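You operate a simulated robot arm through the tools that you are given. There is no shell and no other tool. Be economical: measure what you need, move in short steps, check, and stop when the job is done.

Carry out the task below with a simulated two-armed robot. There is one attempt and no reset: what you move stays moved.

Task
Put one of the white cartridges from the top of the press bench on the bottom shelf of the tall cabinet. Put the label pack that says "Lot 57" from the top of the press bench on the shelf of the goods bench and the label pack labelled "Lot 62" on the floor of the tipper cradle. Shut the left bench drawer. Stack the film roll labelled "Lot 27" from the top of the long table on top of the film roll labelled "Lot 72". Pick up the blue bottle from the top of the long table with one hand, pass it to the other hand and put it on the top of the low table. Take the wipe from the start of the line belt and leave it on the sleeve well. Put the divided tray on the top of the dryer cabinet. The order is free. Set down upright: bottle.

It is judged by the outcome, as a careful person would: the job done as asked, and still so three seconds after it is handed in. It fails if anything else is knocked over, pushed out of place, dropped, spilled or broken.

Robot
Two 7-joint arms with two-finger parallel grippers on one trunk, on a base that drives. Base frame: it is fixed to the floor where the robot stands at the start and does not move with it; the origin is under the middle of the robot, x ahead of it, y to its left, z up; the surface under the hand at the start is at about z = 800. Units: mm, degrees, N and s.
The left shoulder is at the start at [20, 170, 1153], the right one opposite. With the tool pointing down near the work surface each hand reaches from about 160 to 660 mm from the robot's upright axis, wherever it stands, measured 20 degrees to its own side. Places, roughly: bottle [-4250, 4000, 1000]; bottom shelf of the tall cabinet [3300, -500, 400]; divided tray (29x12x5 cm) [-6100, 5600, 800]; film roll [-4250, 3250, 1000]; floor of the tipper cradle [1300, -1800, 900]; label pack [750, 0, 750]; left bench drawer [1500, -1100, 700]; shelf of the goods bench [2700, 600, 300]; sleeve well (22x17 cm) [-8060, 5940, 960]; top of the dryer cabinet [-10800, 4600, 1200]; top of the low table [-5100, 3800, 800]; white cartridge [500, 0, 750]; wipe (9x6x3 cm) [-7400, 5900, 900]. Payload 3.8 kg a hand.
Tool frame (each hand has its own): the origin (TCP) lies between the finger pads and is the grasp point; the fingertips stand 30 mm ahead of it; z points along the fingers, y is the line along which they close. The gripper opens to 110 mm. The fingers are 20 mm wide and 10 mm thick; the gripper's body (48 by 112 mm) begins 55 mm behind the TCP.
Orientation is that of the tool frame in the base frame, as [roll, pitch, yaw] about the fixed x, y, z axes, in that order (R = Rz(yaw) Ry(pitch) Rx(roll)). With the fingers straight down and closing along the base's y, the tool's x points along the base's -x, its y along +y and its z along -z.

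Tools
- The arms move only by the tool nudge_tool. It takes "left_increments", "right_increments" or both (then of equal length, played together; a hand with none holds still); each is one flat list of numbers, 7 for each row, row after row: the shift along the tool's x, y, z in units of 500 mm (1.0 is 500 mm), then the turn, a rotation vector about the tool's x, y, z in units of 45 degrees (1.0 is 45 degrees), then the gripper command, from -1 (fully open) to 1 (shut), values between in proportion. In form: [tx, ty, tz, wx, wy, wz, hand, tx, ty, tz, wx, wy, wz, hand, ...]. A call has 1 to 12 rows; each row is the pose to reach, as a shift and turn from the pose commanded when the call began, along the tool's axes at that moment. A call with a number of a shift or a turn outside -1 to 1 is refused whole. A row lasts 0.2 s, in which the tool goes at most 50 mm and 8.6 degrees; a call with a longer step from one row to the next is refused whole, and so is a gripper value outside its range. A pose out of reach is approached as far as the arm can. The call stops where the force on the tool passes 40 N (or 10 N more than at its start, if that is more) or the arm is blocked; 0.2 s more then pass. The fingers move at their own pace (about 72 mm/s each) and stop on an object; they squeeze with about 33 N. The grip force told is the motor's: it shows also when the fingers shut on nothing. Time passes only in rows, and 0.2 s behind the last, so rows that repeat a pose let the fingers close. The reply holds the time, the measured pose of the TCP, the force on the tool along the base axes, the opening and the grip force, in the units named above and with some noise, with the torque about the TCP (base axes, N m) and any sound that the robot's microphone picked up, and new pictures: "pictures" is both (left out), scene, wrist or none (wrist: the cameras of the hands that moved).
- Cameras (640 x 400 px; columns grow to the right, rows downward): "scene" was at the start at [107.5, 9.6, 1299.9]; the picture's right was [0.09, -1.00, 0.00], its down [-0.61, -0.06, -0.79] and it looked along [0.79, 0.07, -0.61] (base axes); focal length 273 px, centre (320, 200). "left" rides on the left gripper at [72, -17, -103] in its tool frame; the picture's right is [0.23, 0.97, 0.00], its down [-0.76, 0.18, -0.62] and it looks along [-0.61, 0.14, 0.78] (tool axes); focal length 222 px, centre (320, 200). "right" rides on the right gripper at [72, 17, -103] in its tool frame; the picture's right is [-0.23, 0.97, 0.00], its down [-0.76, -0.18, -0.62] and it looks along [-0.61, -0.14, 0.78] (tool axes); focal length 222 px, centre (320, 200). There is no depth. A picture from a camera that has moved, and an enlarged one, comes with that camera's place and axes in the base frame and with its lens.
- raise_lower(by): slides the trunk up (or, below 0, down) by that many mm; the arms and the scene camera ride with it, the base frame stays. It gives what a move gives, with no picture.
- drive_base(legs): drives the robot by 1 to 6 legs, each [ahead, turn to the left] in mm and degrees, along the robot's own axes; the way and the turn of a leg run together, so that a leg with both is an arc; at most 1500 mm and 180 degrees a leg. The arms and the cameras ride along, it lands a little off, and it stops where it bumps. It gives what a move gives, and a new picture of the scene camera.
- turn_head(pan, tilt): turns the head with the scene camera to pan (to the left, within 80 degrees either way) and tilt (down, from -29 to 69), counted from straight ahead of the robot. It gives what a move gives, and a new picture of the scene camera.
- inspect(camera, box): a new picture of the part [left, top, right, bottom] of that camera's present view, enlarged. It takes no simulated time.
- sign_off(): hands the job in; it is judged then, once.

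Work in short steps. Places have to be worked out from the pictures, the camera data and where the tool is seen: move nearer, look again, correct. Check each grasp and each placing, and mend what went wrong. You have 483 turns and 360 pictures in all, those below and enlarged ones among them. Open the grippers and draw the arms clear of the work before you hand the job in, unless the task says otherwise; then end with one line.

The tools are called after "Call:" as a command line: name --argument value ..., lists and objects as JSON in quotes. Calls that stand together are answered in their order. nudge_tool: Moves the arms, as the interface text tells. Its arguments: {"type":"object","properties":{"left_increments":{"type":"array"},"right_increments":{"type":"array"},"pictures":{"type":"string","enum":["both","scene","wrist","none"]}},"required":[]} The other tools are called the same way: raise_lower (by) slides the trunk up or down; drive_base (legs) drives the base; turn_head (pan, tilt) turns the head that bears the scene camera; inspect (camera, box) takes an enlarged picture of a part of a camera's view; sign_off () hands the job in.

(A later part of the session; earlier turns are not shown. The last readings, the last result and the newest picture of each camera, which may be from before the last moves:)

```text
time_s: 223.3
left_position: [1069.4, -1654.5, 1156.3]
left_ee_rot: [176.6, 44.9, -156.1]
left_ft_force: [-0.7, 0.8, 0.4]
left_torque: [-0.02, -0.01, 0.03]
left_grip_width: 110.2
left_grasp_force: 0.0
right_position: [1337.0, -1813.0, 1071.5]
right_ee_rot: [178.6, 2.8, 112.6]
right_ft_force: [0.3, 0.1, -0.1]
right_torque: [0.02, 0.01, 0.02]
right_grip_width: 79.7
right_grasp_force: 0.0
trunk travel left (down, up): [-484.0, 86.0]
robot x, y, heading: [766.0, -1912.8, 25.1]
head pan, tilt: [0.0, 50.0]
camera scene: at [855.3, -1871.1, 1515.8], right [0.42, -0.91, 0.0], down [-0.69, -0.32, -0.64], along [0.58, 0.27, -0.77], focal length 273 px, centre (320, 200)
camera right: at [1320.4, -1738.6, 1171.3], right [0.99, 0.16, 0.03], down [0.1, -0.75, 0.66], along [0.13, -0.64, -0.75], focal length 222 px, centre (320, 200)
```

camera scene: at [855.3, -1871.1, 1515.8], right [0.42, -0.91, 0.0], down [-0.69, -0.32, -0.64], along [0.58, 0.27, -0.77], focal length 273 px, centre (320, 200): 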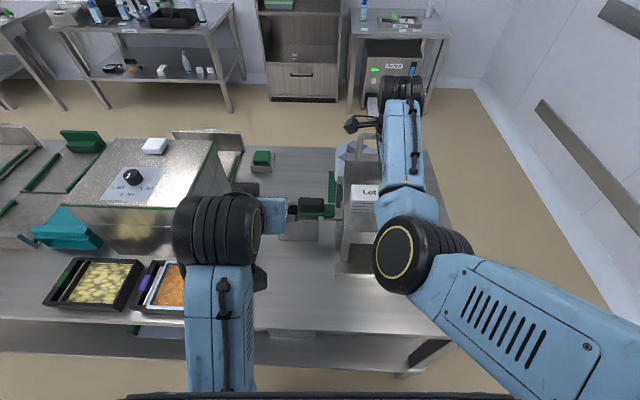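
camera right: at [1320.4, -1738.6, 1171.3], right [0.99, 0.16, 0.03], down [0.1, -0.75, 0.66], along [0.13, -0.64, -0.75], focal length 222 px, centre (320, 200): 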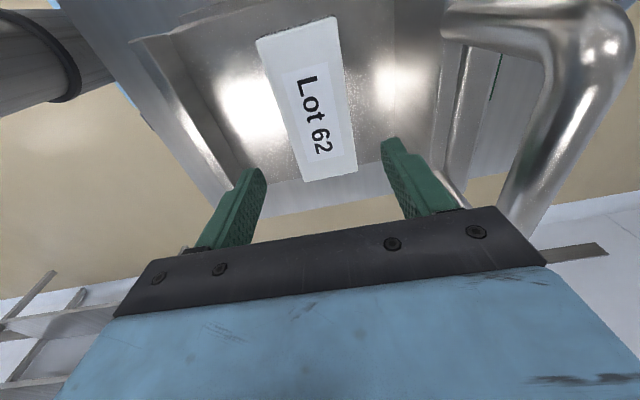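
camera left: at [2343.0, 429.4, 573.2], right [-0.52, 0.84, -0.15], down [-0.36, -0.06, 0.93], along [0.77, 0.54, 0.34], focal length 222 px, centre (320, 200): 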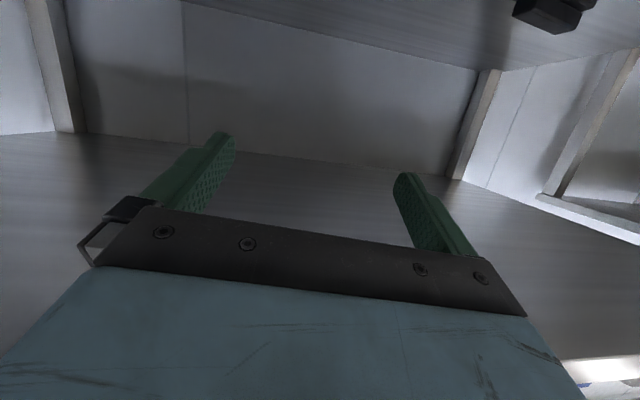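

Lot 62 lies flat on the cradle floor. I back away and start the long drive toward the long table via the aisle along the left wall.

Call:
drive_base --legs '[[-450, 0], [0, 89], [1500, 0], [1220, 0], [0, -90]]'

Call:
turn_head --pan 60 --tilt 20

```text
time_s: 246.4
left_position: [-436.4, 629.5, 1154.8]
left_ee_rot: [176.5, 44.8, -157.2]
left_ft_force: [-0.4, 0.1, 0.1]
left_torque: [-0.01, 0.03, -0.01]
left_grip_width: 110.0
left_grasp_force: 0.1
right_position: [-169.6, 466.5, 1072.5]
right_ee_rot: [178.5, 2.6, 111.8]
right_ft_force: [0.6, 0.3, -0.7]
right_torque: [-0.01, 0.0, -0.03]
right_grip_width: 79.9
right_grasp_force: 0.1
trunk travel left (down, up): [-484.0, 86.0]
robot x, y, heading: [-742.5, 373.3, 24.0]
head pan, tilt: [0.0, 50.0]
camera scene: at [-652.8, 416.8, 1515.8], right [0.41, -0.91, 0.0], down [-0.7, -0.31, -0.64], along [0.59, 0.26, -0.77], focal length 273 px, centre (320, 200)
```

scene: 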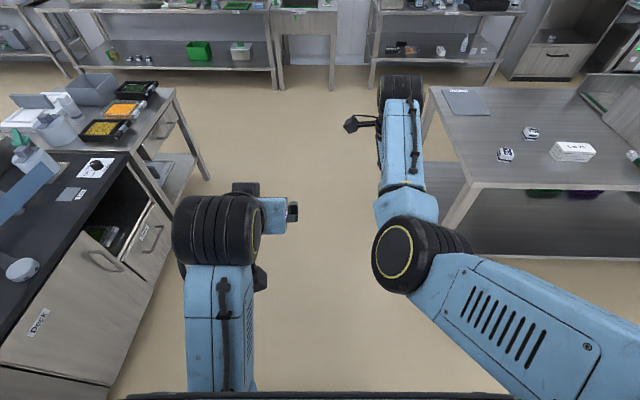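

```text
time_s: 247.7
left_position: [-437.2, 629.2, 1154.8]
left_ee_rot: [176.5, 44.8, -157.1]
left_ft_force: [-0.8, -0.2, 0.2]
left_torque: [0.01, 0.0, 0.0]
left_grip_width: 110.1
left_grasp_force: 0.0
right_position: [-168.6, 466.7, 1071.5]
right_ee_rot: [178.6, 2.8, 111.6]
right_ft_force: [0.0, 0.3, -0.4]
right_torque: [0.01, 0.0, 0.0]
right_grip_width: 79.5
right_grasp_force: 0.0
trunk travel left (down, up): [-484.0, 86.0]
robot x, y, heading: [-742.1, 375.4, 24.2]
head pan, tilt: [60.0, 20.0]
camera scene: at [-713.5, 478.0, 1561.3], right [0.99, -0.1, 0.0], down [-0.04, -0.34, -0.94], along [0.1, 0.93, -0.34], focal length 273 px, centre (320, 200)
```

scene: 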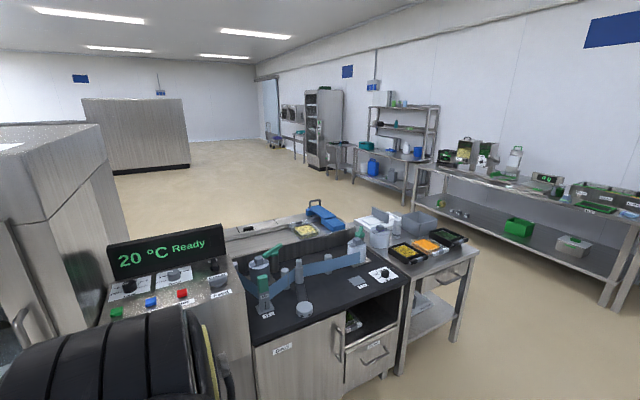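

The aisle ahead and the open floor beyond are clear. I go on through the aisle.

Call:
drive_base --legs '[[1500, 0], [480, 0], [0, 90], [1500, 0]]'

Call:
turn_head --pan 40 --tilt 15

```text
time_s: 268.6
left_position: [217.4, 2881.5, 1154.8]
left_ee_rot: [176.6, 44.7, -67.2]
left_ft_force: [-0.4, 0.1, 0.2]
left_torque: [0.01, -0.01, 0.0]
left_grip_width: 109.8
left_grasp_force: 0.0
right_position: [379.5, 3148.1, 1072.1]
right_ee_rot: [178.5, 2.8, -158.5]
right_ft_force: [-0.2, 0.4, -0.3]
right_torque: [0.01, 0.02, 0.01]
right_grip_width: 79.9
right_grasp_force: 0.1
trunk travel left (down, up): [-484.0, 86.0]
robot x, y, heading: [473.1, 2572.9, 114.2]
head pan, tilt: [60.0, 20.0]
camera scene: at [369.4, 2604.1, 1561.4], right [0.1, 0.99, 0.0], down [0.34, -0.04, -0.94], along [-0.93, 0.1, -0.34], focal length 273 px, centre (320, 200)
```

scene: 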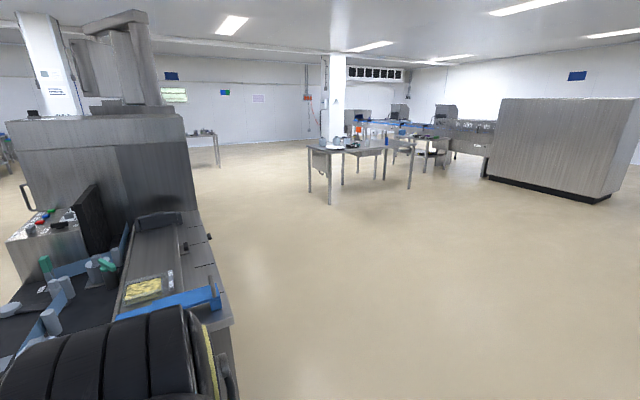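

```text
time_s: 269.4
left_position: [217.2, 2879.9, 1155.1]
left_ee_rot: [176.5, 44.7, -67.3]
left_ft_force: [0.0, 0.5, 1.1]
left_torque: [-0.02, -0.02, 0.02]
left_grip_width: 110.0
left_grasp_force: 0.0
right_position: [379.4, 3146.8, 1071.8]
right_ee_rot: [178.5, 2.8, -158.6]
right_ft_force: [0.3, -0.2, 0.2]
right_torque: [0.0, 0.01, 0.01]
right_grip_width: 79.6
right_grasp_force: 0.0
trunk travel left (down, up): [-484.0, 86.0]
robot x, y, heading: [473.6, 2572.0, 114.0]
head pan, tilt: [40.0, 15.0]
camera scene: at [378.1, 2635.1, 1569.5], right [0.44, 0.9, 0.0], down [0.23, -0.11, -0.97], along [-0.87, 0.42, -0.26], focal length 273 px, centre (320, 200)
```

scene: 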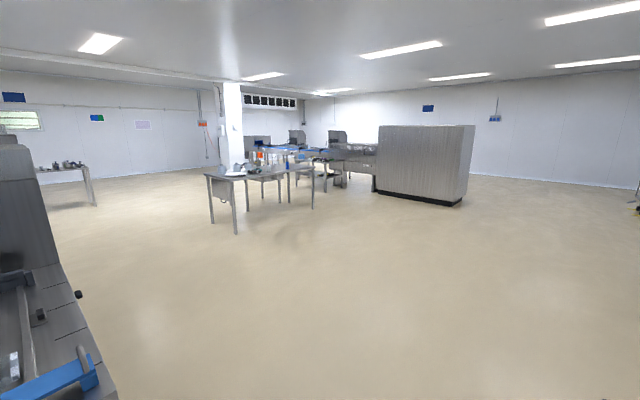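

The long table is seen about 4.5 m away. I continue 600 mm to clear the island, then head diagonally toward it.

Call:
drive_base --legs '[[600, 0], [0, 53], [1500, 0], [1500, 0], [300, 0], [0, 37]]'

Call:
turn_head --pan 0 --tilt 25

```text
time_s: 292.5
left_position: [-3285.8, 3549.6, 1154.5]
left_ee_rot: [176.6, 44.8, 23.9]
left_ft_force: [-0.3, -0.6, 0.2]
left_torque: [-0.03, -0.02, 0.0]
left_grip_width: 109.7
left_grasp_force: 0.1
right_position: [-3555.7, 3707.4, 1070.7]
right_ee_rot: [178.4, 2.8, -67.5]
right_ft_force: [0.1, 0.3, 0.4]
right_torque: [-0.01, -0.01, -0.03]
right_grip_width: 79.7
right_grasp_force: 0.0
trunk travel left (down, up): [-484.0, 86.0]
robot x, y, heading: [-2982.7, 3807.2, -155.2]
head pan, tilt: [40.0, 15.0]
camera scene: at [-3041.4, 3714.9, 1569.5], right [-0.91, 0.42, 0.0], down [0.11, 0.23, -0.97], along [-0.41, -0.88, -0.26], focal length 273 px, centre (320, 200)
```

scene: 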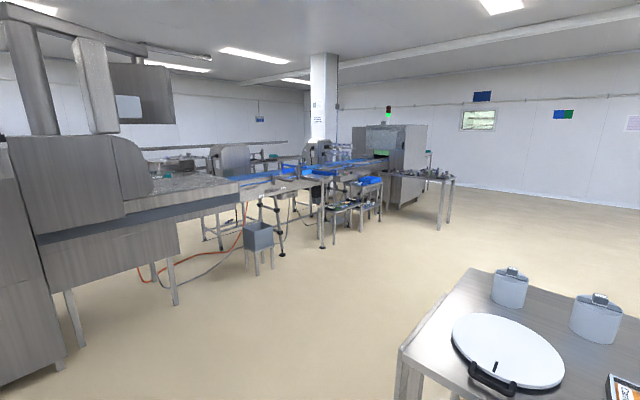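

```text
time_s: 293.6
left_position: [-3285.6, 3547.8, 1154.5]
left_ee_rot: [176.7, 44.8, 23.9]
left_ft_force: [1.0, -0.1, 0.1]
left_torque: [-0.01, -0.01, 0.03]
left_grip_width: 109.8
left_grasp_force: 0.1
right_position: [-3555.6, 3706.9, 1070.8]
right_ee_rot: [178.5, 2.9, -67.4]
right_ft_force: [0.1, -0.9, -0.6]
right_torque: [0.03, -0.01, -0.03]
right_grip_width: 80.0
right_grasp_force: 0.2
trunk travel left (down, up): [-484.0, 86.0]
robot x, y, heading: [-2985.8, 3809.1, -155.0]
head pan, tilt: [0.0, 25.0]
camera scene: at [-3085.5, 3760.7, 1553.3], right [-0.42, 0.91, 0.0], down [0.38, 0.18, -0.91], along [-0.82, -0.38, -0.42], focal length 273 px, centre (320, 200)
```

scene: 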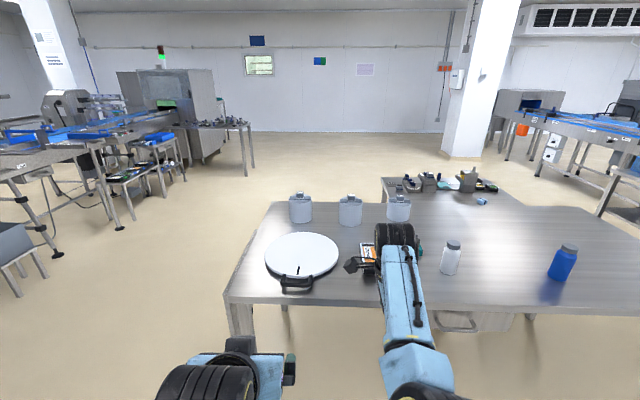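

The long table is in front: three grey rolls/canisters, a lid, a white and a blue bottle. I enlarge to read labels.

Call:
inspect --camera "scene" --box '[250, 160, 450, 300]'

Call:
inspect --camera "scene" --box '[370, 150, 640, 330]'

```text
2.86 times, centred on (350, 230) of scene
camera zoom: at [-3085.5, 3760.7, 1553.3], right [-0.42, 0.91, 0.0], down [0.38, 0.18, -0.91], along [-0.82, -0.38, -0.42], focal length 780 px, centre (234, 114)
```

zoom: 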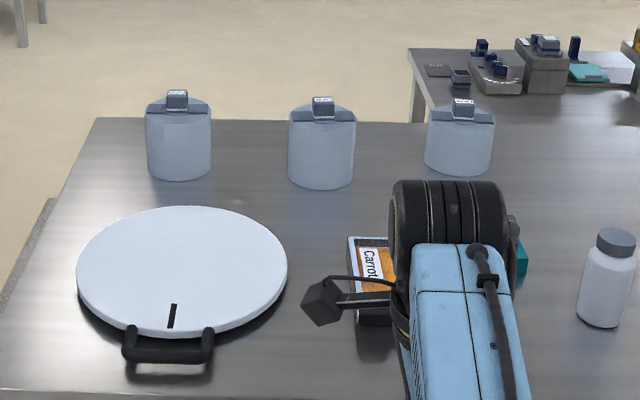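

```text
2.22 times, centred on (505, 240) of scene
camera zoom: at [-3085.5, 3760.7, 1553.3], right [-0.42, 0.91, 0.0], down [0.38, 0.18, -0.91], along [-0.82, -0.38, -0.42], focal length 607 px, centre (-91, 111)
```

zoom: 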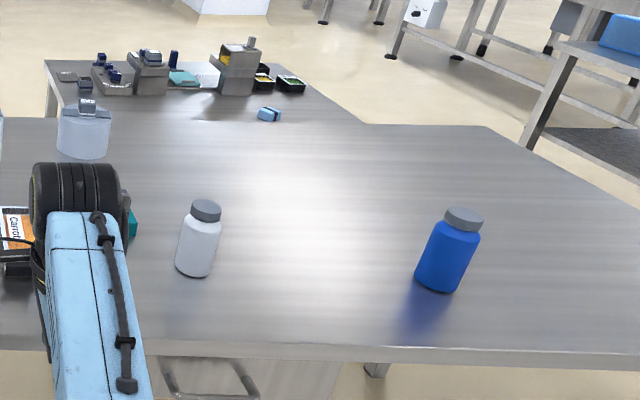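

I need to read the small labels on the rolls' tabs, so I zoom in tightly on each.

Call:
inspect --camera "scene" --box '[285, 180, 365, 230]'

Call:
inspect --camera "scene" --box '[360, 180, 440, 230]'

```text
8.00 times, centred on (325, 205) of scene
camera zoom: at [-3085.5, 3760.7, 1553.3], right [-0.42, 0.91, 0.0], down [0.38, 0.18, -0.91], along [-0.82, -0.38, -0.42], focal length 2186 px, centre (280, 160)
```

zoom: 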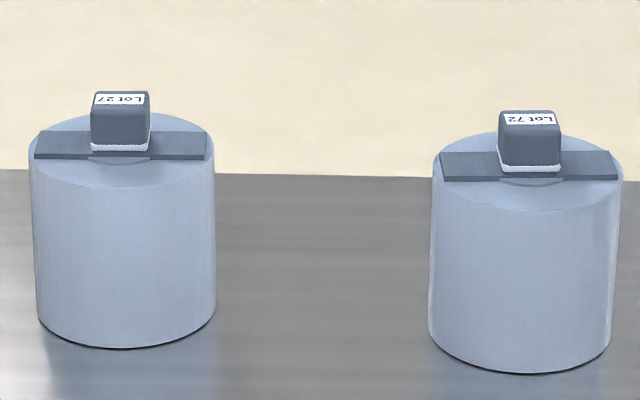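

```text
8.00 times, centred on (400, 205) of scene
camera zoom: at [-3085.5, 3760.7, 1553.3], right [-0.42, 0.91, 0.0], down [0.38, 0.18, -0.91], along [-0.82, -0.38, -0.42], focal length 2186 px, centre (-320, 160)
```

zoom: 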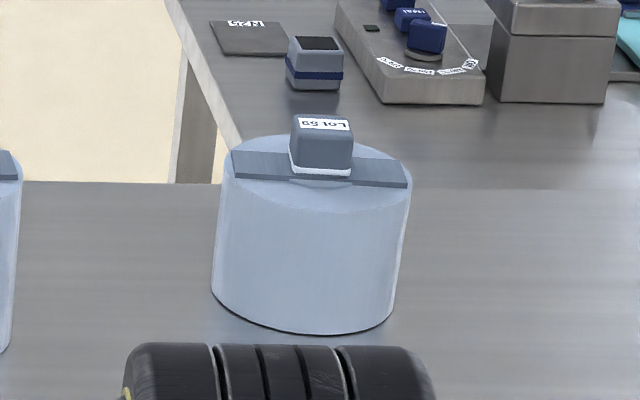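

Left roll appears to be Lot 27 and the middle Lot 72 (I'll confirm upright later); each has a graspable block on top. I'll go round the table's left end to its far side, from where both are within reach and the labels are upright.

Call:
drive_base --legs '[[0, 89], [760, 0], [0, -90], [1500, 0], [600, 0], [0, -90]]'

Call:
turn_head --pan -30 --tilt 30

```text
time_s: 319.1
left_position: [-4842.7, 2598.3, 1155.5]
left_ee_rot: [176.5, 44.8, -68.7]
left_ft_force: [0.8, 1.1, -0.3]
left_torque: [0.0, -0.01, -0.01]
left_grip_width: 110.1
left_grasp_force: 0.1
right_position: [-4673.3, 2862.3, 1071.5]
right_ee_rot: [178.5, 2.7, -160.0]
right_ft_force: [0.1, 0.4, -0.1]
right_torque: [0.05, -0.01, -0.02]
right_grip_width: 80.0
right_grasp_force: 0.0
trunk travel left (down, up): [-484.0, 86.0]
robot x, y, heading: [-4598.2, 2284.1, 112.5]
head pan, tilt: [0.0, 25.0]
camera scene: at [-4640.2, 2392.1, 1553.3], right [0.92, 0.38, 0.0], down [0.16, -0.39, -0.91], along [-0.35, 0.84, -0.42], focal length 273 px, centre (320, 200)
```

scene: 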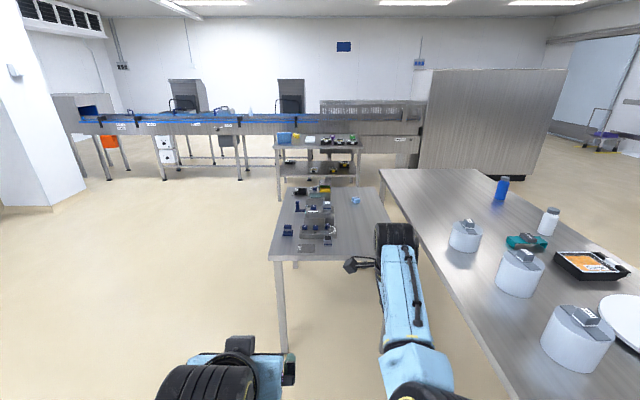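

```text
time_s: 320.1
left_position: [-4841.9, 2599.6, 1155.0]
left_ee_rot: [176.5, 44.8, -68.7]
left_ft_force: [0.0, 0.4, 0.6]
left_torque: [-0.03, -0.01, -0.04]
left_grip_width: 110.1
left_grasp_force: 0.0
right_position: [-4672.5, 2862.4, 1071.8]
right_ee_rot: [178.4, 2.8, -160.0]
right_ft_force: [-0.9, -0.3, 0.3]
right_torque: [-0.02, 0.01, -0.01]
right_grip_width: 79.7
right_grasp_force: 0.0
trunk travel left (down, up): [-484.0, 86.0]
robot x, y, heading: [-4598.0, 2284.7, 112.5]
head pan, tilt: [-30.0, 30.0]
camera scene: at [-4593.3, 2396.7, 1545.3], right [0.99, -0.13, 0.0], down [-0.06, -0.5, -0.87], along [0.11, 0.86, -0.5], focal length 273 px, centre (320, 200)
```

scene: 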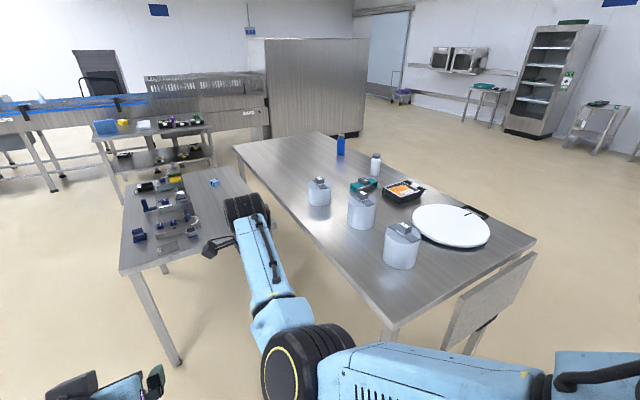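

I can see a workable spot on the far side, left of the low table. I drive there and face the rolls.

Call:
drive_base --legs '[[0, 14.5], [545, 0], [0, -104]]'

Call:
turn_head --pan 0 --tilt 40

```text
time_s: 328.5
left_position: [-4614.4, 2969.1, 1154.7]
left_ee_rot: [176.5, 44.8, -158.4]
left_ft_force: [0.2, -0.2, 0.0]
left_torque: [0.03, 0.0, 0.01]
left_grip_width: 110.0
left_grasp_force: 0.0
right_position: [-4349.1, 2799.7, 1071.7]
right_ee_rot: [178.5, 2.8, 110.5]
right_ft_force: [0.1, -0.3, -0.2]
right_torque: [-0.02, -0.02, -0.02]
right_grip_width: 80.1
right_grasp_force: 0.0
trunk travel left (down, up): [-484.0, 86.0]
robot x, y, heading: [-4922.9, 2717.9, 22.6]
head pan, tilt: [-30.0, 30.0]
camera scene: at [-4816.1, 2719.5, 1545.3], right [-0.12, -0.99, 0.0], down [-0.5, 0.06, -0.87], along [0.86, -0.11, -0.5], focal length 273 px, centre (320, 200)
```

scene: 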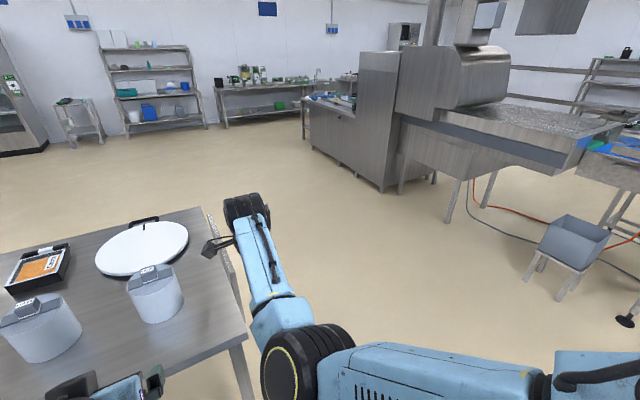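

```text
time_s: 329.4
left_position: [-4614.3, 2968.6, 1154.4]
left_ee_rot: [176.5, 44.9, -158.3]
left_ft_force: [0.4, 0.2, 0.2]
left_torque: [-0.05, -0.02, 0.0]
left_grip_width: 109.9
left_grasp_force: 0.0
right_position: [-4349.4, 2798.8, 1072.3]
right_ee_rot: [178.5, 2.8, 110.3]
right_ft_force: [-0.7, 0.2, -0.2]
right_torque: [-0.02, -0.04, 0.0]
right_grip_width: 79.6
right_grasp_force: 0.1
trunk travel left (down, up): [-484.0, 86.0]
robot x, y, heading: [-4924.6, 2723.1, 22.8]
head pan, tilt: [0.0, 40.0]
camera scene: at [-4827.6, 2763.8, 1530.0], right [0.39, -0.92, 0.0], down [-0.59, -0.25, -0.77], along [0.71, 0.3, -0.64], focal length 273 px, centre (320, 200)
```

scene: 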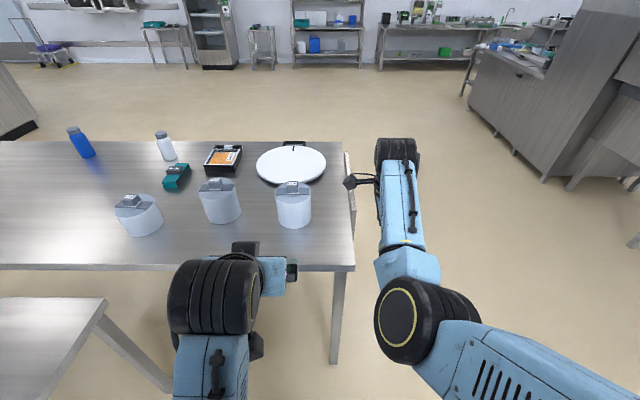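

Call:
inspect --camera "scene" --box '[100, 165, 330, 245]'

```text
2.78 times, centred on (215, 205) of scene
camera zoom: at [-4827.6, 2763.8, 1530.0], right [0.39, -0.92, 0.0], down [-0.59, -0.25, -0.77], along [0.71, 0.3, -0.64], focal length 760 px, centre (612, 186)
```

zoom: 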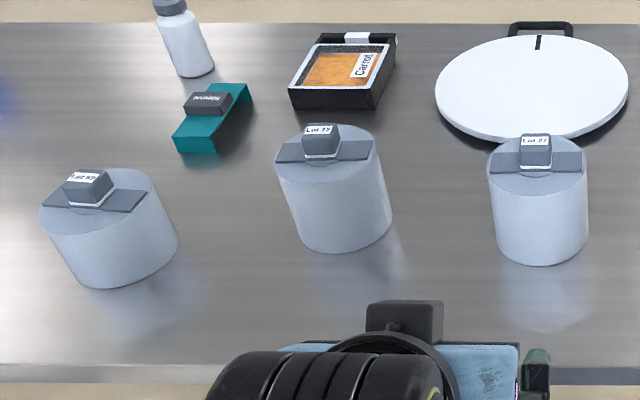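

Call:
inspect --camera "scene" --box '[195, 170, 315, 235]'

```text
5.33 times, centred on (255, 202) of scene
camera zoom: at [-4827.6, 2763.8, 1530.0], right [0.39, -0.92, 0.0], down [-0.59, -0.25, -0.77], along [0.71, 0.3, -0.64], focal length 1457 px, centre (667, 187)
```

zoom: 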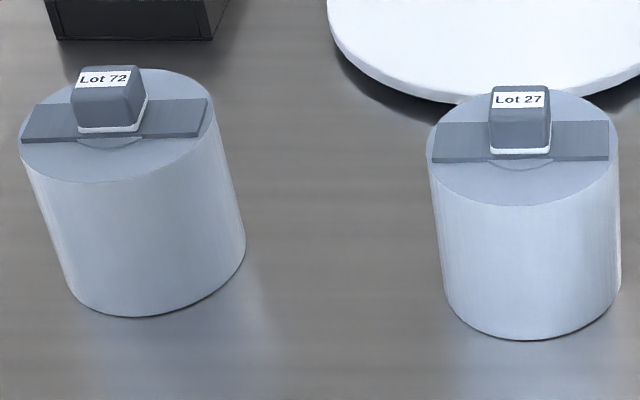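

Confirmed: right roll "Lot 27", middle roll "Lot 72"; each has a strap with a block over a hollow core. I move closer, shifting slightly left so both are within the left arm's reach.

Call:
drive_base --legs '[[0, 20.5], [265, 0], [0, -20.5]]'

Call:
turn_head --pan 10 --tilt 55

```text
time_s: 333.5
left_position: [-4418.6, 3151.0, 1155.3]
left_ee_rot: [176.5, 44.7, -158.6]
left_ft_force: [-0.1, 0.5, -0.1]
left_torque: [-0.01, 0.0, 0.03]
left_grip_width: 110.1
left_grasp_force: 0.0
right_position: [-4154.3, 2983.1, 1072.3]
right_ee_rot: [178.4, 2.7, 110.2]
right_ft_force: [0.0, -0.3, 0.3]
right_torque: [0.02, 0.0, -0.04]
right_grip_width: 80.0
right_grasp_force: 0.1
trunk travel left (down, up): [-484.0, 86.0]
robot x, y, heading: [-4728.6, 2903.5, 22.6]
head pan, tilt: [0.0, 40.0]
camera scene: at [-4632.2, 2947.2, 1530.0], right [0.39, -0.92, 0.0], down [-0.59, -0.25, -0.77], along [0.71, 0.3, -0.64], focal length 273 px, centre (320, 200)
```

scene: 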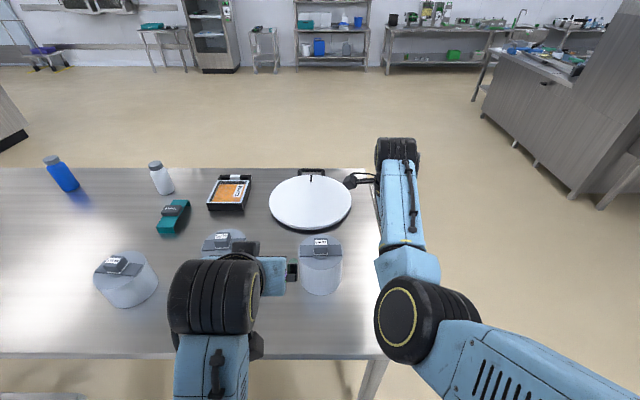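

```text
time_s: 334.3
left_position: [-4417.9, 3151.6, 1155.7]
left_ee_rot: [176.5, 44.8, -158.4]
left_ft_force: [0.4, 0.7, -0.2]
left_torque: [0.0, 0.0, -0.06]
left_grip_width: 109.9
left_grasp_force: 0.1
right_position: [-4153.3, 2982.0, 1072.5]
right_ee_rot: [178.4, 2.7, 110.2]
right_ft_force: [0.4, -0.8, -0.4]
right_torque: [0.03, 0.0, 0.0]
right_grip_width: 79.9
right_grasp_force: 0.0
trunk travel left (down, up): [-484.0, 86.0]
robot x, y, heading: [-4730.6, 2904.4, 22.8]
head pan, tilt: [10.0, 55.0]
camera scene: at [-4650.1, 2953.6, 1509.3], right [0.54, -0.84, 0.0], down [-0.69, -0.44, -0.57], along [0.48, 0.31, -0.82], focal length 273 px, centre (320, 200)
```

scene: 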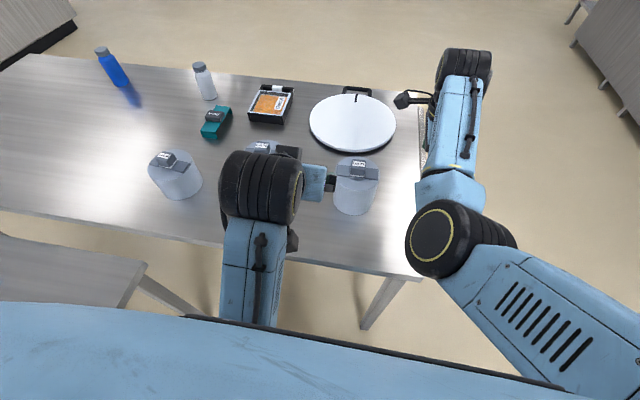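

Lot 27's block is at about (-4227,3114), top z≈1024. I bring the left hand above it with the tool turned straight down.

Call:
nudge_tool --left_increments '[-0.0275, -0.036, 0.049, 0, 0.167, 0, -1, -0.055, -0.072, 0.098, 0, 0.333, 0, -1, -0.0825, -0.108, 0.146, 0, 0.5, 0, -1, -0.11, -0.144, 0.195, 0, 0.667, 0, -1, -0.1375, -0.18, 0.244, 0, 0.833, 0, -1, -0.165, -0.216, 0.293, 0, 1, 0, -1]'

```text
time_s: 335.7
left_position: [-4226.9, 3126.5, 1101.8]
left_ee_rot: [177.2, -0.3, -155.5]
left_ft_force: [-1.5, 1.4, 0.0]
left_torque: [-0.09, -0.14, 0.0]
left_grip_width: 110.2
left_grasp_force: 0.0
right_position: [-4152.2, 2980.6, 1071.5]
right_ee_rot: [178.5, 2.7, 110.2]
right_ft_force: [3.1, -0.7, 0.1]
right_torque: [0.08, 0.16, -0.06]
right_grip_width: 79.9
right_grasp_force: 0.0
trunk travel left (down, up): [-484.0, 86.0]
robot x, y, heading: [-4732.6, 2904.9, 23.2]
head pan, tilt: [10.0, 55.0]
camera scene: at [-4648.8, 2952.1, 1509.3], right [0.54, -0.84, 0.0], down [-0.69, -0.44, -0.57], along [0.48, 0.31, -0.82], focal length 273 px, centre (320, 200)
camera left: at [-4282.9, 3076.8, 1204.7], right [-0.61, 0.79, 0.05], down [0.63, 0.45, 0.63], along [0.47, 0.42, -0.78], focal length 222 px, centre (320, 200)
```

scene: 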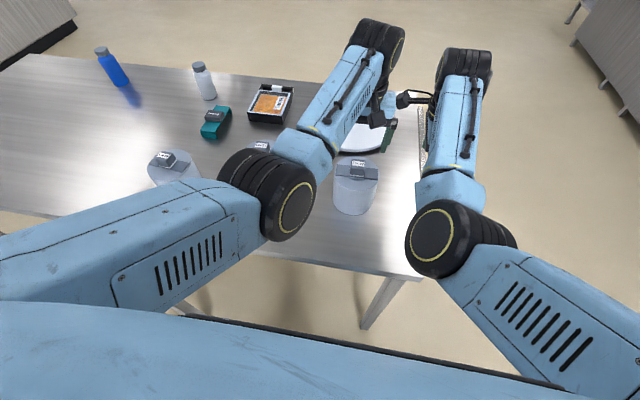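
left: 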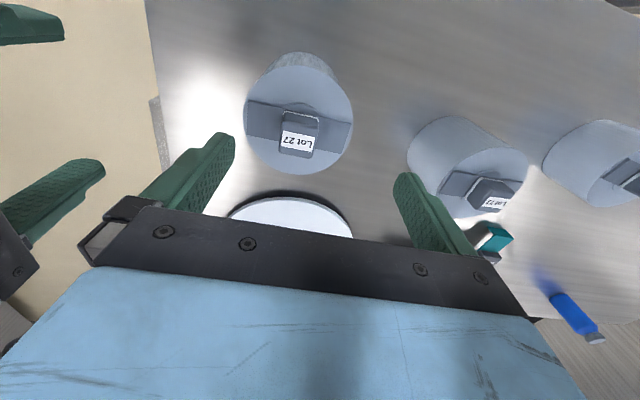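

The grippers are close to touching, so I first move the right hand away to the right and back.

Call:
nudge_tool --right_increments '[-0.08, -0.02, 0, 0, 0, 0, -1, -0.16, -0.06, 0, 0, 0, 0, -1, -0.24, -0.12, 0, 0, 0, 0, -1]' --pictures "none"

Call:
nudge_tool --left_increments '[-0.014, -0.02, 0.04, 0.03, 0, -0.04, -1, -0.014, -0.02, 0.09, 0.06, 0, -0.04, -1]'

```text
time_s: 336.5
left_position: [-4228.4, 3127.0, 1104.8]
left_ee_rot: [177.2, 0.0, -155.4]
left_ft_force: [-0.3, 0.5, -0.8]
left_torque: [0.04, 0.0, 0.03]
left_grip_width: 110.2
left_grasp_force: 0.1
right_position: [-4169.6, 2847.0, 1075.7]
right_ee_rot: [178.4, 2.8, 110.3]
right_ft_force: [-0.9, -0.1, 0.5]
right_torque: [0.01, 0.02, -0.03]
right_grip_width: 110.1
right_grasp_force: 0.1
trunk travel left (down, up): [-484.0, 86.0]
robot x, y, heading: [-4728.8, 2904.1, 22.7]
head pan, tilt: [10.0, 55.0]
```

```text
time_s: 337.1
left_position: [-4217.5, 3117.5, 1062.2]
left_ee_rot: [-179.8, 0.0, -154.1]
left_ft_force: [-0.4, -0.6, -0.5]
left_torque: [-0.01, -0.01, 0.0]
left_grip_width: 110.0
left_grasp_force: 0.1
right_position: [-4168.3, 2848.4, 1077.1]
right_ee_rot: [178.5, 2.8, 110.2]
right_ft_force: [0.0, 0.0, -0.9]
right_torque: [0.0, -0.01, 0.0]
right_grip_width: 109.8
right_grasp_force: 0.0
trunk travel left (down, up): [-484.0, 86.0]
robot x, y, heading: [-4730.1, 2905.3, 22.9]
head pan, tilt: [10.0, 55.0]
camera scene: at [-4650.1, 2954.0, 1509.2], right [0.54, -0.84, 0.0], down [-0.69, -0.44, -0.57], along [0.48, 0.31, -0.82], focal length 273 px, centre (320, 200)
camera left: at [-4274.7, 3071.3, 1163.3], right [-0.63, 0.78, -0.01], down [0.61, 0.5, 0.62], along [0.49, 0.39, -0.78], focal length 222 px, centre (320, 200)
```

scene: 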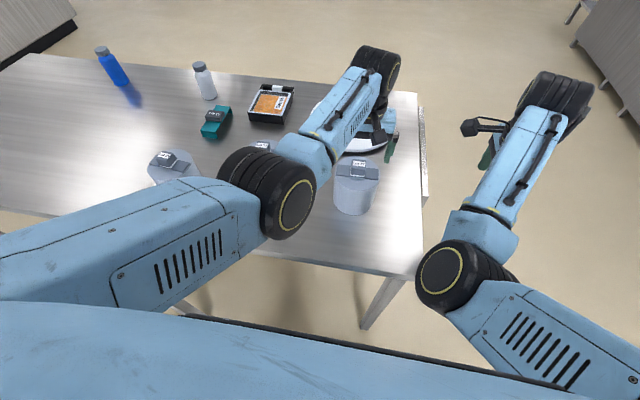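
left: 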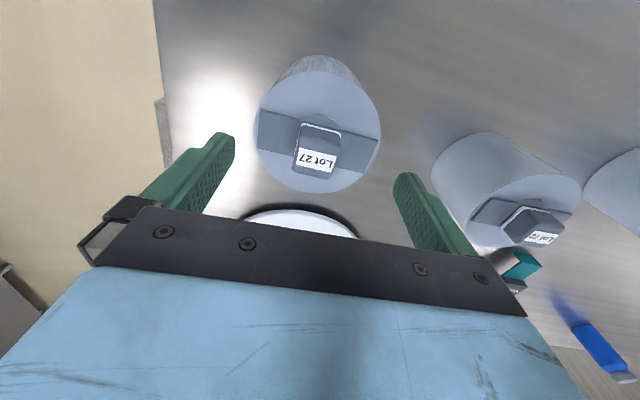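

The block is centred between the fingers laterally; I shift back 9 mm and descend to about z 1027.

Call:
nudge_tool --left_increments '[0.018, -0.006, 0.03, 0, 0, 0, -1, 0.018, -0.006, 0.055, 0, 0, 0, -1, 0.018, -0.006, 0.07, 0, 0, 0, -0.5, 0.018, -0.006, 0.07, 0, 0, 0, -0.2]'

```text
time_s: 338.1
left_position: [-4222.9, 3117.1, 1025.0]
left_ee_rot: [179.8, 0.2, -153.7]
left_ft_force: [0.5, 0.6, 0.0]
left_torque: [-0.04, -0.02, -0.01]
left_grip_width: 65.9
left_grasp_force: 0.0
right_position: [-4169.6, 2850.3, 1076.6]
right_ee_rot: [178.5, 2.7, 110.2]
right_ft_force: [-0.3, 0.3, 0.1]
right_torque: [-0.01, 0.03, -0.01]
right_grip_width: 109.8
right_grasp_force: 0.0
trunk travel left (down, up): [-484.0, 86.0]
robot x, y, heading: [-4733.1, 2903.9, 22.6]
head pan, tilt: [10.0, 55.0]
camera scene: at [-4650.1, 2953.6, 1509.3], right [0.54, -0.84, 0.0], down [-0.69, -0.44, -0.57], along [0.48, 0.31, -0.82], focal length 273 px, centre (320, 200)
camera left: at [-4281.1, 3069.6, 1127.1], right [-0.63, 0.77, 0.0], down [0.6, 0.49, 0.63], along [0.48, 0.4, -0.78], focal length 222 px, centre (320, 200)
```

scene: 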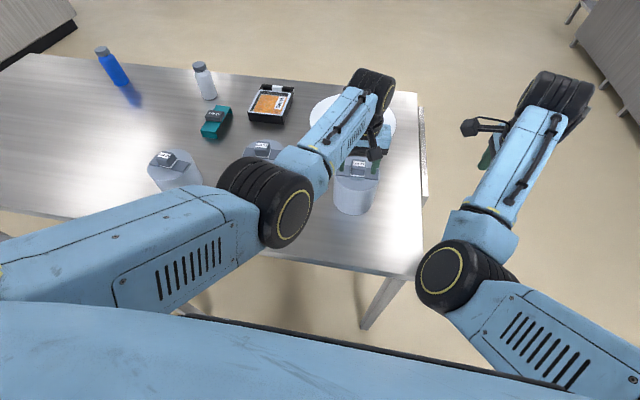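
left: 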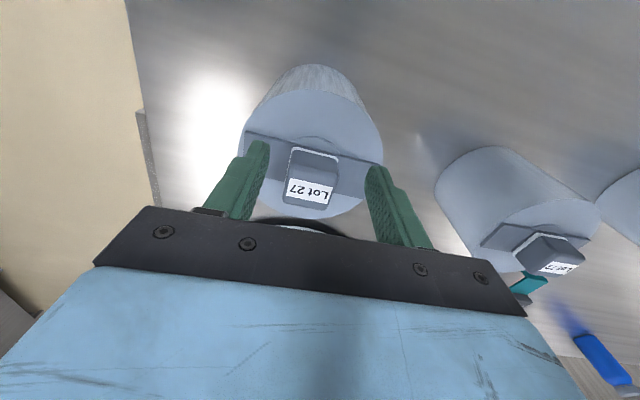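

The block sits between the fingers. I go 5 mm lower and close.

Call:
nudge_tool --left_increments '[0, 0, 0.01, 0, 0, 0, 0, 0, 0, 0.01, 0, 0, 0, 1, 0, 0, 0.01, 0, 0, 0, 1, 0, 0, 0.01, 0, 0, 0, 1]' --pictures "wrist"

```text
time_s: 339.1
left_position: [-4224.7, 3116.6, 1018.0]
left_ee_rot: [179.7, 0.1, -153.8]
left_ft_force: [1.4, -0.7, 2.7]
left_torque: [0.11, 0.12, -0.12]
left_grip_width: 35.7
left_grasp_force: 33.2
right_position: [-4169.5, 2849.1, 1076.8]
right_ee_rot: [178.4, 2.7, 110.2]
right_ft_force: [0.0, 0.0, 0.2]
right_torque: [0.03, 0.02, 0.0]
right_grip_width: 109.9
right_grasp_force: 0.1
trunk travel left (down, up): [-484.0, 86.0]
robot x, y, heading: [-4732.3, 2904.1, 22.6]
head pan, tilt: [10.0, 55.0]
camera left: at [-4282.0, 3068.9, 1120.8], right [-0.63, 0.77, 0.0], down [0.61, 0.49, 0.62], along [0.48, 0.4, -0.78], focal length 222 px, centre (320, 200)
```

left: 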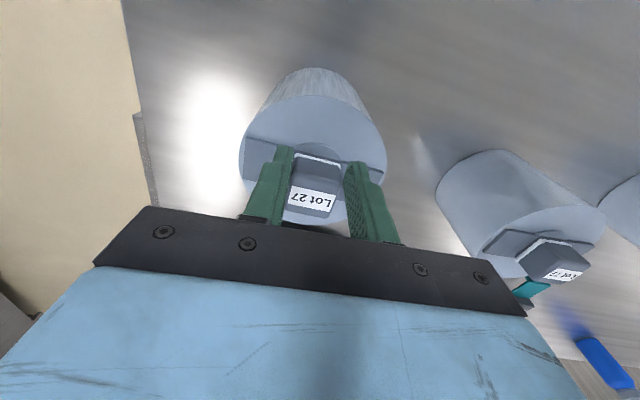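

Gripped (35.7 mm). I lift it 190 mm.

Call:
nudge_tool --left_increments '[0, 0, -0.04, 0, 0, 0, 1, 0, 0, -0.12, 0, 0, 0, 1, 0, 0, -0.2, 0, 0, 0, 1, 0, 0, -0.29, 0, 0, 0, 1, 0, 0, -0.38, 0, 0, 0, 1]'

```text
time_s: 340.3
left_position: [-4225.2, 3114.7, 1208.6]
left_ee_rot: [-179.9, -0.1, -154.0]
left_ft_force: [-0.6, 2.0, -7.1]
left_torque: [-0.1, 0.17, 0.02]
left_grip_width: 35.6
left_grasp_force: 33.3
right_position: [-4170.1, 2853.0, 1076.6]
right_ee_rot: [178.5, 2.8, 110.2]
right_ft_force: [-1.1, 0.5, 0.1]
right_torque: [-0.02, -0.01, -0.03]
right_grip_width: 110.0
right_grasp_force: 0.1
trunk travel left (down, up): [-484.0, 86.0]
robot x, y, heading: [-4730.8, 2905.5, 23.1]
head pan, tilt: [10.0, 55.0]
camera scene: at [-4649.9, 2958.3, 1509.0], right [0.54, -0.84, 0.0], down [-0.69, -0.45, -0.57], along [0.48, 0.31, -0.82], focal length 273 px, centre (320, 200)
camera left: at [-4282.1, 3069.6, 1311.5], right [-0.63, 0.78, 0.0], down [0.61, 0.5, 0.62], along [0.48, 0.39, -0.78], focal length 222 px, centre (320, 200)
```

scene: 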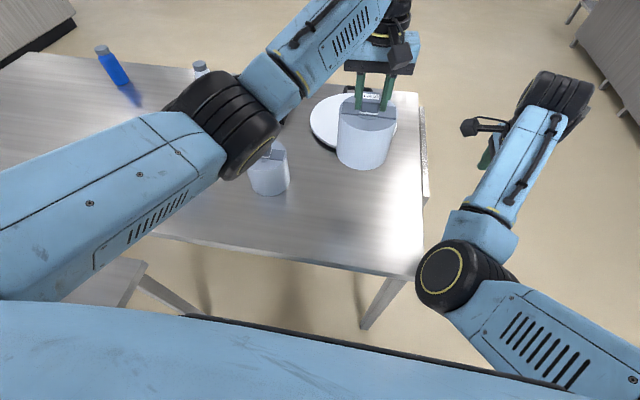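
left: 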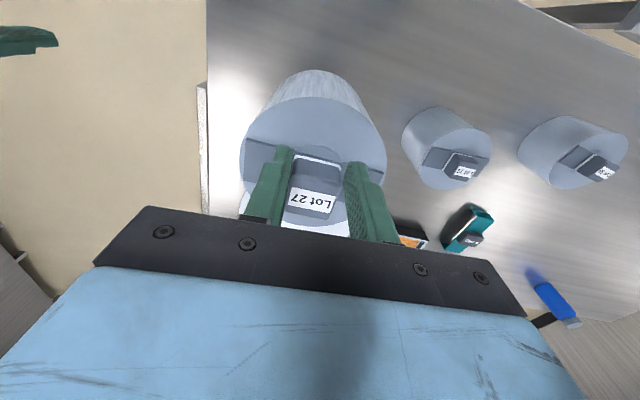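

I move halfway (120 mm) toward Lot 72 and look again to pinpoint it.

Call:
nudge_tool --left_increments '[-0.011, 0.08, -0.03, 0, 0, 0, 1, -0.022, 0.16, -0.06, 0, 0, 0, 1, -0.034, 0.24, -0.06, 0, 0, 0, 1]'

```text
time_s: 341.1
left_position: [-4262.9, 3226.6, 1239.1]
left_ee_rot: [-179.7, -0.2, -154.3]
left_ft_force: [-0.1, -0.4, -5.2]
left_torque: [-0.04, 0.12, 0.0]
left_grip_width: 35.6
left_grasp_force: 33.5
right_position: [-4169.7, 2850.7, 1077.1]
right_ee_rot: [178.6, 2.8, 110.3]
right_ft_force: [0.9, 0.4, -0.1]
right_torque: [-0.01, 0.02, 0.0]
right_grip_width: 110.0
right_grasp_force: 0.0
trunk travel left (down, up): [-484.0, 86.0]
robot x, y, heading: [-4731.2, 2903.9, 22.8]
head pan, tilt: [10.0, 55.0]
camera scene: at [-4650.2, 2955.7, 1509.2], right [0.54, -0.84, 0.0], down [-0.69, -0.44, -0.57], along [0.48, 0.31, -0.82], focal length 273 px, centre (320, 200)
camera left: at [-4320.3, 3181.8, 1342.0], right [-0.63, 0.78, 0.0], down [0.61, 0.49, 0.62], along [0.48, 0.39, -0.78], focal length 222 px, centre (320, 200)
```

scene: 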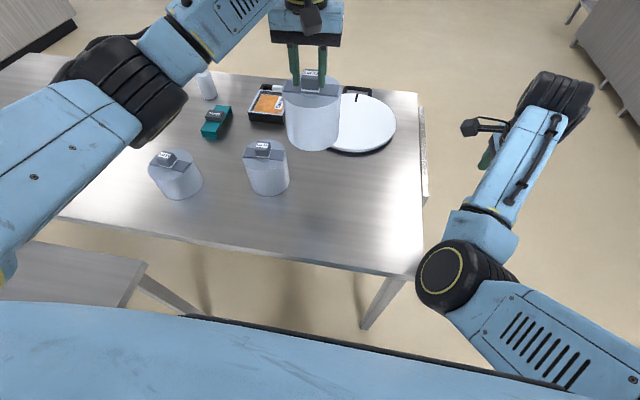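
left: 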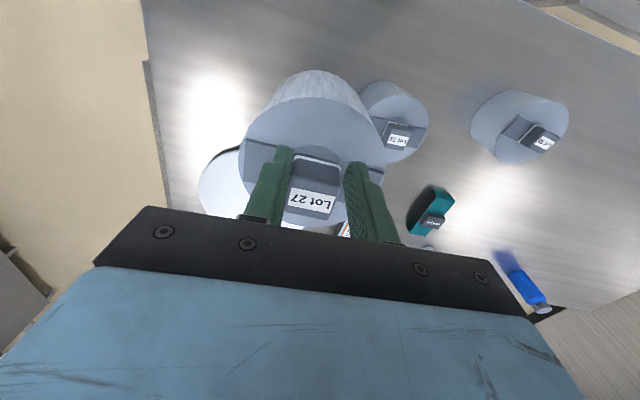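

Now both the scene and wrist views show Lot 72 clearly; I enlarge both for a precise fix.

Call:
inspect --camera "scene" --box '[210, 50, 370, 210]'

Call:
inspect --camera "left" --box '[230, 60, 450, 240]'

```text
2.50 times, centred on (290, 130) of scene
camera zoom: at [-4650.2, 2955.7, 1509.2], right [0.54, -0.84, 0.0], down [-0.69, -0.44, -0.57], along [0.48, 0.31, -0.82], focal length 683 px, centre (395, 375)
```

zoom: 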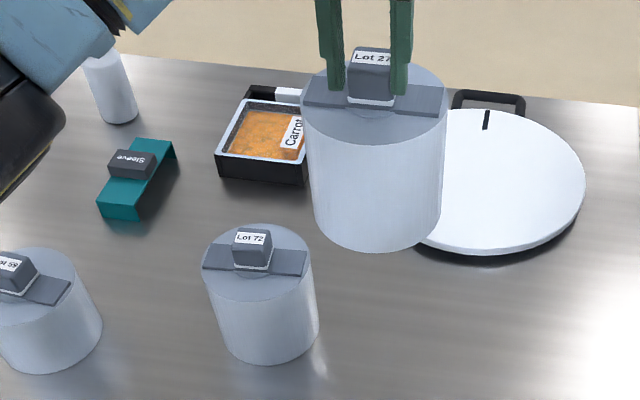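

```text
2.22 times, centred on (340, 150) of left
camera zoom: at [-4320.3, 3181.8, 1342.0], right [-0.63, 0.78, 0.0], down [0.61, 0.49, 0.62], along [0.48, 0.39, -0.78], focal length 494 px, centre (276, 311)
```

zoom: 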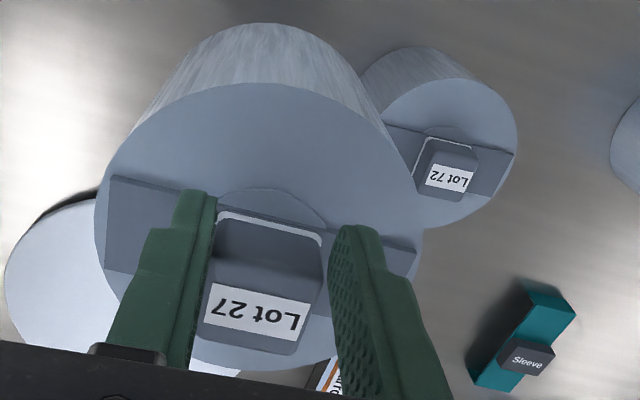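

Using both views differentially, the hand should move by about (-48,+128) to be concentric with Lot 72. I move there at the same height and check.

Call:
nudge_tool --left_increments '[-0.008, 0.09, 0, 0, 0, 0, 1, -0.016, 0.18, 0, 0, 0, 0, 1, -0.024, 0.272, 0, 0, 0, 0, 1]' --pictures "none"

Call:
inspect --camera "scene" --box '[170, 30, 340, 210]'

Call:
inspect --camera "left" --box '[200, 30, 460, 240]'

```text
time_s: 341.9
left_position: [-4309.1, 3355.8, 1237.8]
left_ee_rot: [-179.7, 0.0, -154.2]
left_ft_force: [-0.5, 0.6, -6.1]
left_torque: [-0.05, 0.14, -0.03]
left_grip_width: 35.7
left_grasp_force: 33.2
right_position: [-4169.3, 2850.8, 1076.9]
right_ee_rot: [178.5, 2.8, 110.2]
right_ft_force: [-0.1, -0.3, -0.5]
right_torque: [-0.04, 0.01, 0.03]
right_grip_width: 109.9
right_grasp_force: 0.0
trunk travel left (down, up): [-484.0, 86.0]
robot x, y, heading: [-4730.0, 2902.5, 22.8]
head pan, tilt: [10.0, 55.0]
```

```text
2.22 times, centred on (255, 120) of scene
camera zoom: at [-4650.5, 2955.7, 1509.2], right [0.54, -0.84, 0.0], down [-0.69, -0.44, -0.57], along [0.48, 0.31, -0.82], focal length 607 px, centre (464, 378)
```

zoom: 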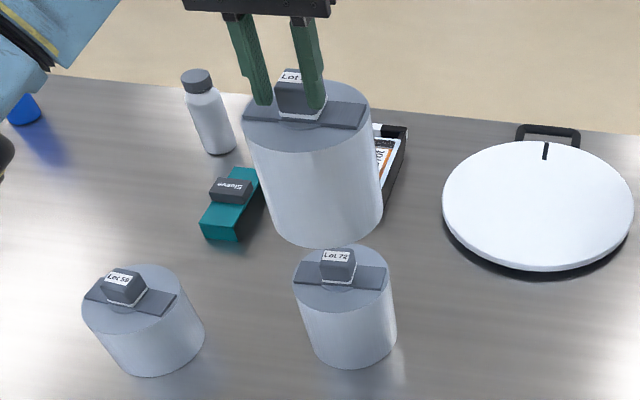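

```text
1.90 times, centred on (330, 135) of left
camera zoom: at [-4366.6, 3309.2, 1341.3], right [-0.63, 0.78, 0.0], down [0.61, 0.49, 0.62], along [0.48, 0.39, -0.78], focal length 423 px, centre (301, 324)
```

zoom: 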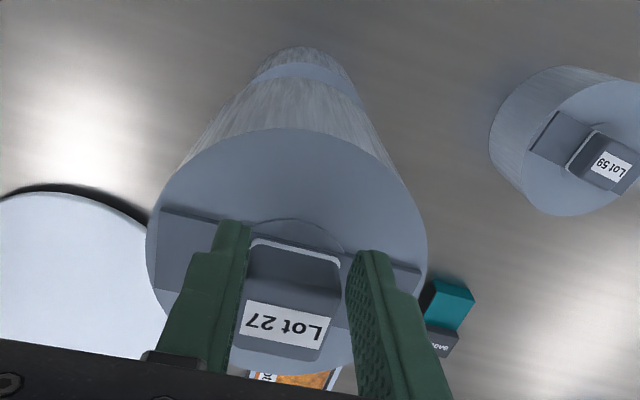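

Both cameras suggest a final correction of about 6 mm ahead and 7 mm left. I apply it and lower gently until contact.

Call:
nudge_tool --left_increments '[-0.012, 0.014, 0, 0, 0, 0, 1, -0.012, 0.014, 0.04, 0, 0, 0, 1, -0.012, 0.014, 0.08, 0, 0, 0, 1, -0.012, 0.014, 0.095, 0, 0, 0, 1, -0.012, 0.014, 0.107, 0, 0, 0, 1, -0.012, 0.014, 0.119, 0, 0, 0, 1, -0.012, 0.014, 0.131, 0, 0, 0, 1, -0.012, 0.014, 0.143, 0, 0, 0, 1, -0.012, 0.014, 0.155, 0, 0, 0, 1, -0.012, 0.014, 0.167, 0, 0, 0, 1, -0.012, 0.014, 0.179, 0, 0, 0, 1, -0.012, 0.014, 0.19, 0, 0, 0, 1]'

```text
time_s: 344.5
left_position: [-4307.2, 3362.1, 1152.8]
left_ee_rot: [-179.7, 0.6, -154.1]
left_ft_force: [-6.0, -3.1, 15.0]
left_torque: [-0.19, 0.93, 0.09]
left_grip_width: 35.6
left_grasp_force: 33.2
right_position: [-4169.9, 2850.0, 1076.8]
right_ee_rot: [178.4, 2.7, 110.3]
right_ft_force: [0.0, -0.1, -0.9]
right_torque: [-0.05, 0.0, -0.03]
right_grip_width: 110.1
right_grasp_force: 0.0
trunk travel left (down, up): [-484.0, 86.0]
robot x, y, heading: [-4730.8, 2904.7, 22.8]
head pan, tilt: [10.0, 55.0]
stopped in row 12 (left hand): the force on the tool passed its limit at 44 N (the readings are from after the stop); the commanded pose is now the measured one
camera scene: at [-4650.9, 2952.9, 1509.1], right [0.54, -0.84, 0.0], down [-0.69, -0.44, -0.57], along [0.48, 0.31, -0.82], focal length 273 px, centre (320, 200)
camera left: at [-4364.8, 3316.7, 1255.1], right [-0.63, 0.78, -0.01], down [0.6, 0.49, 0.63], along [0.49, 0.39, -0.78], focal length 222 px, centre (320, 200)
```

scene: 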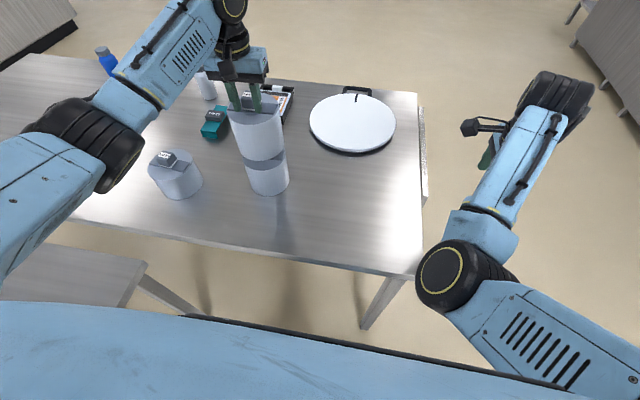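
left: 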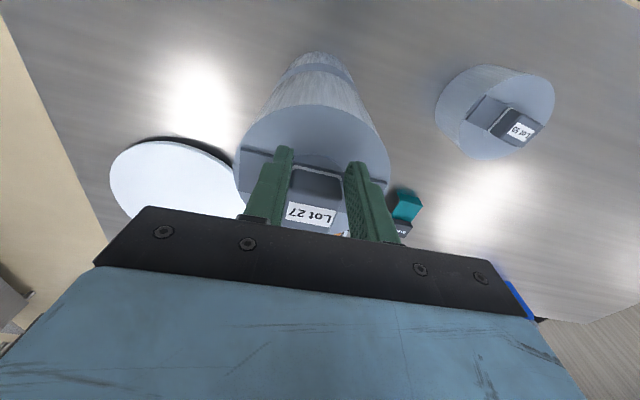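

Contact at a rise of about 135 mm. I inspect the stack interface.

Call:
inspect --camera "scene" --box '[210, 80, 310, 205]'

Call:
inspect --camera "left" --box '[220, 40, 420, 180]'

```text
3.20 times, centred on (260, 142) of scene
camera zoom: at [-4650.9, 2952.9, 1509.1], right [0.54, -0.84, 0.0], down [-0.69, -0.44, -0.57], along [0.48, 0.31, -0.82], focal length 874 px, centre (512, 384)
```

zoom: 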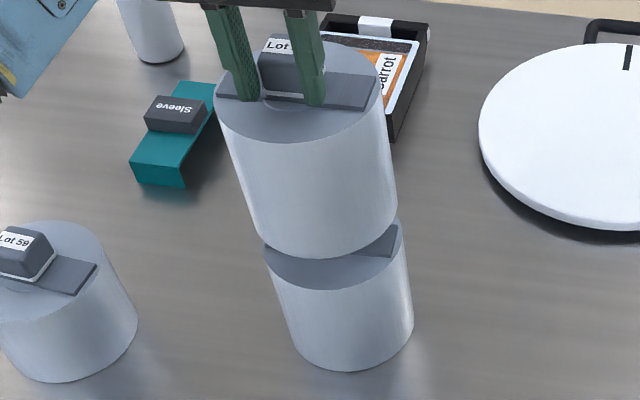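

```text
2.86 times, centred on (320, 110) of left
camera zoom: at [-4364.8, 3316.7, 1255.1], right [-0.63, 0.78, -0.01], down [0.6, 0.49, 0.63], along [0.49, 0.39, -0.78], focal length 635 px, centre (320, 457)
```

zoom: 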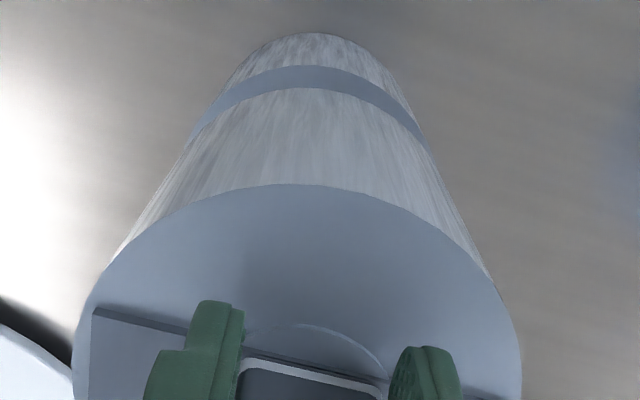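

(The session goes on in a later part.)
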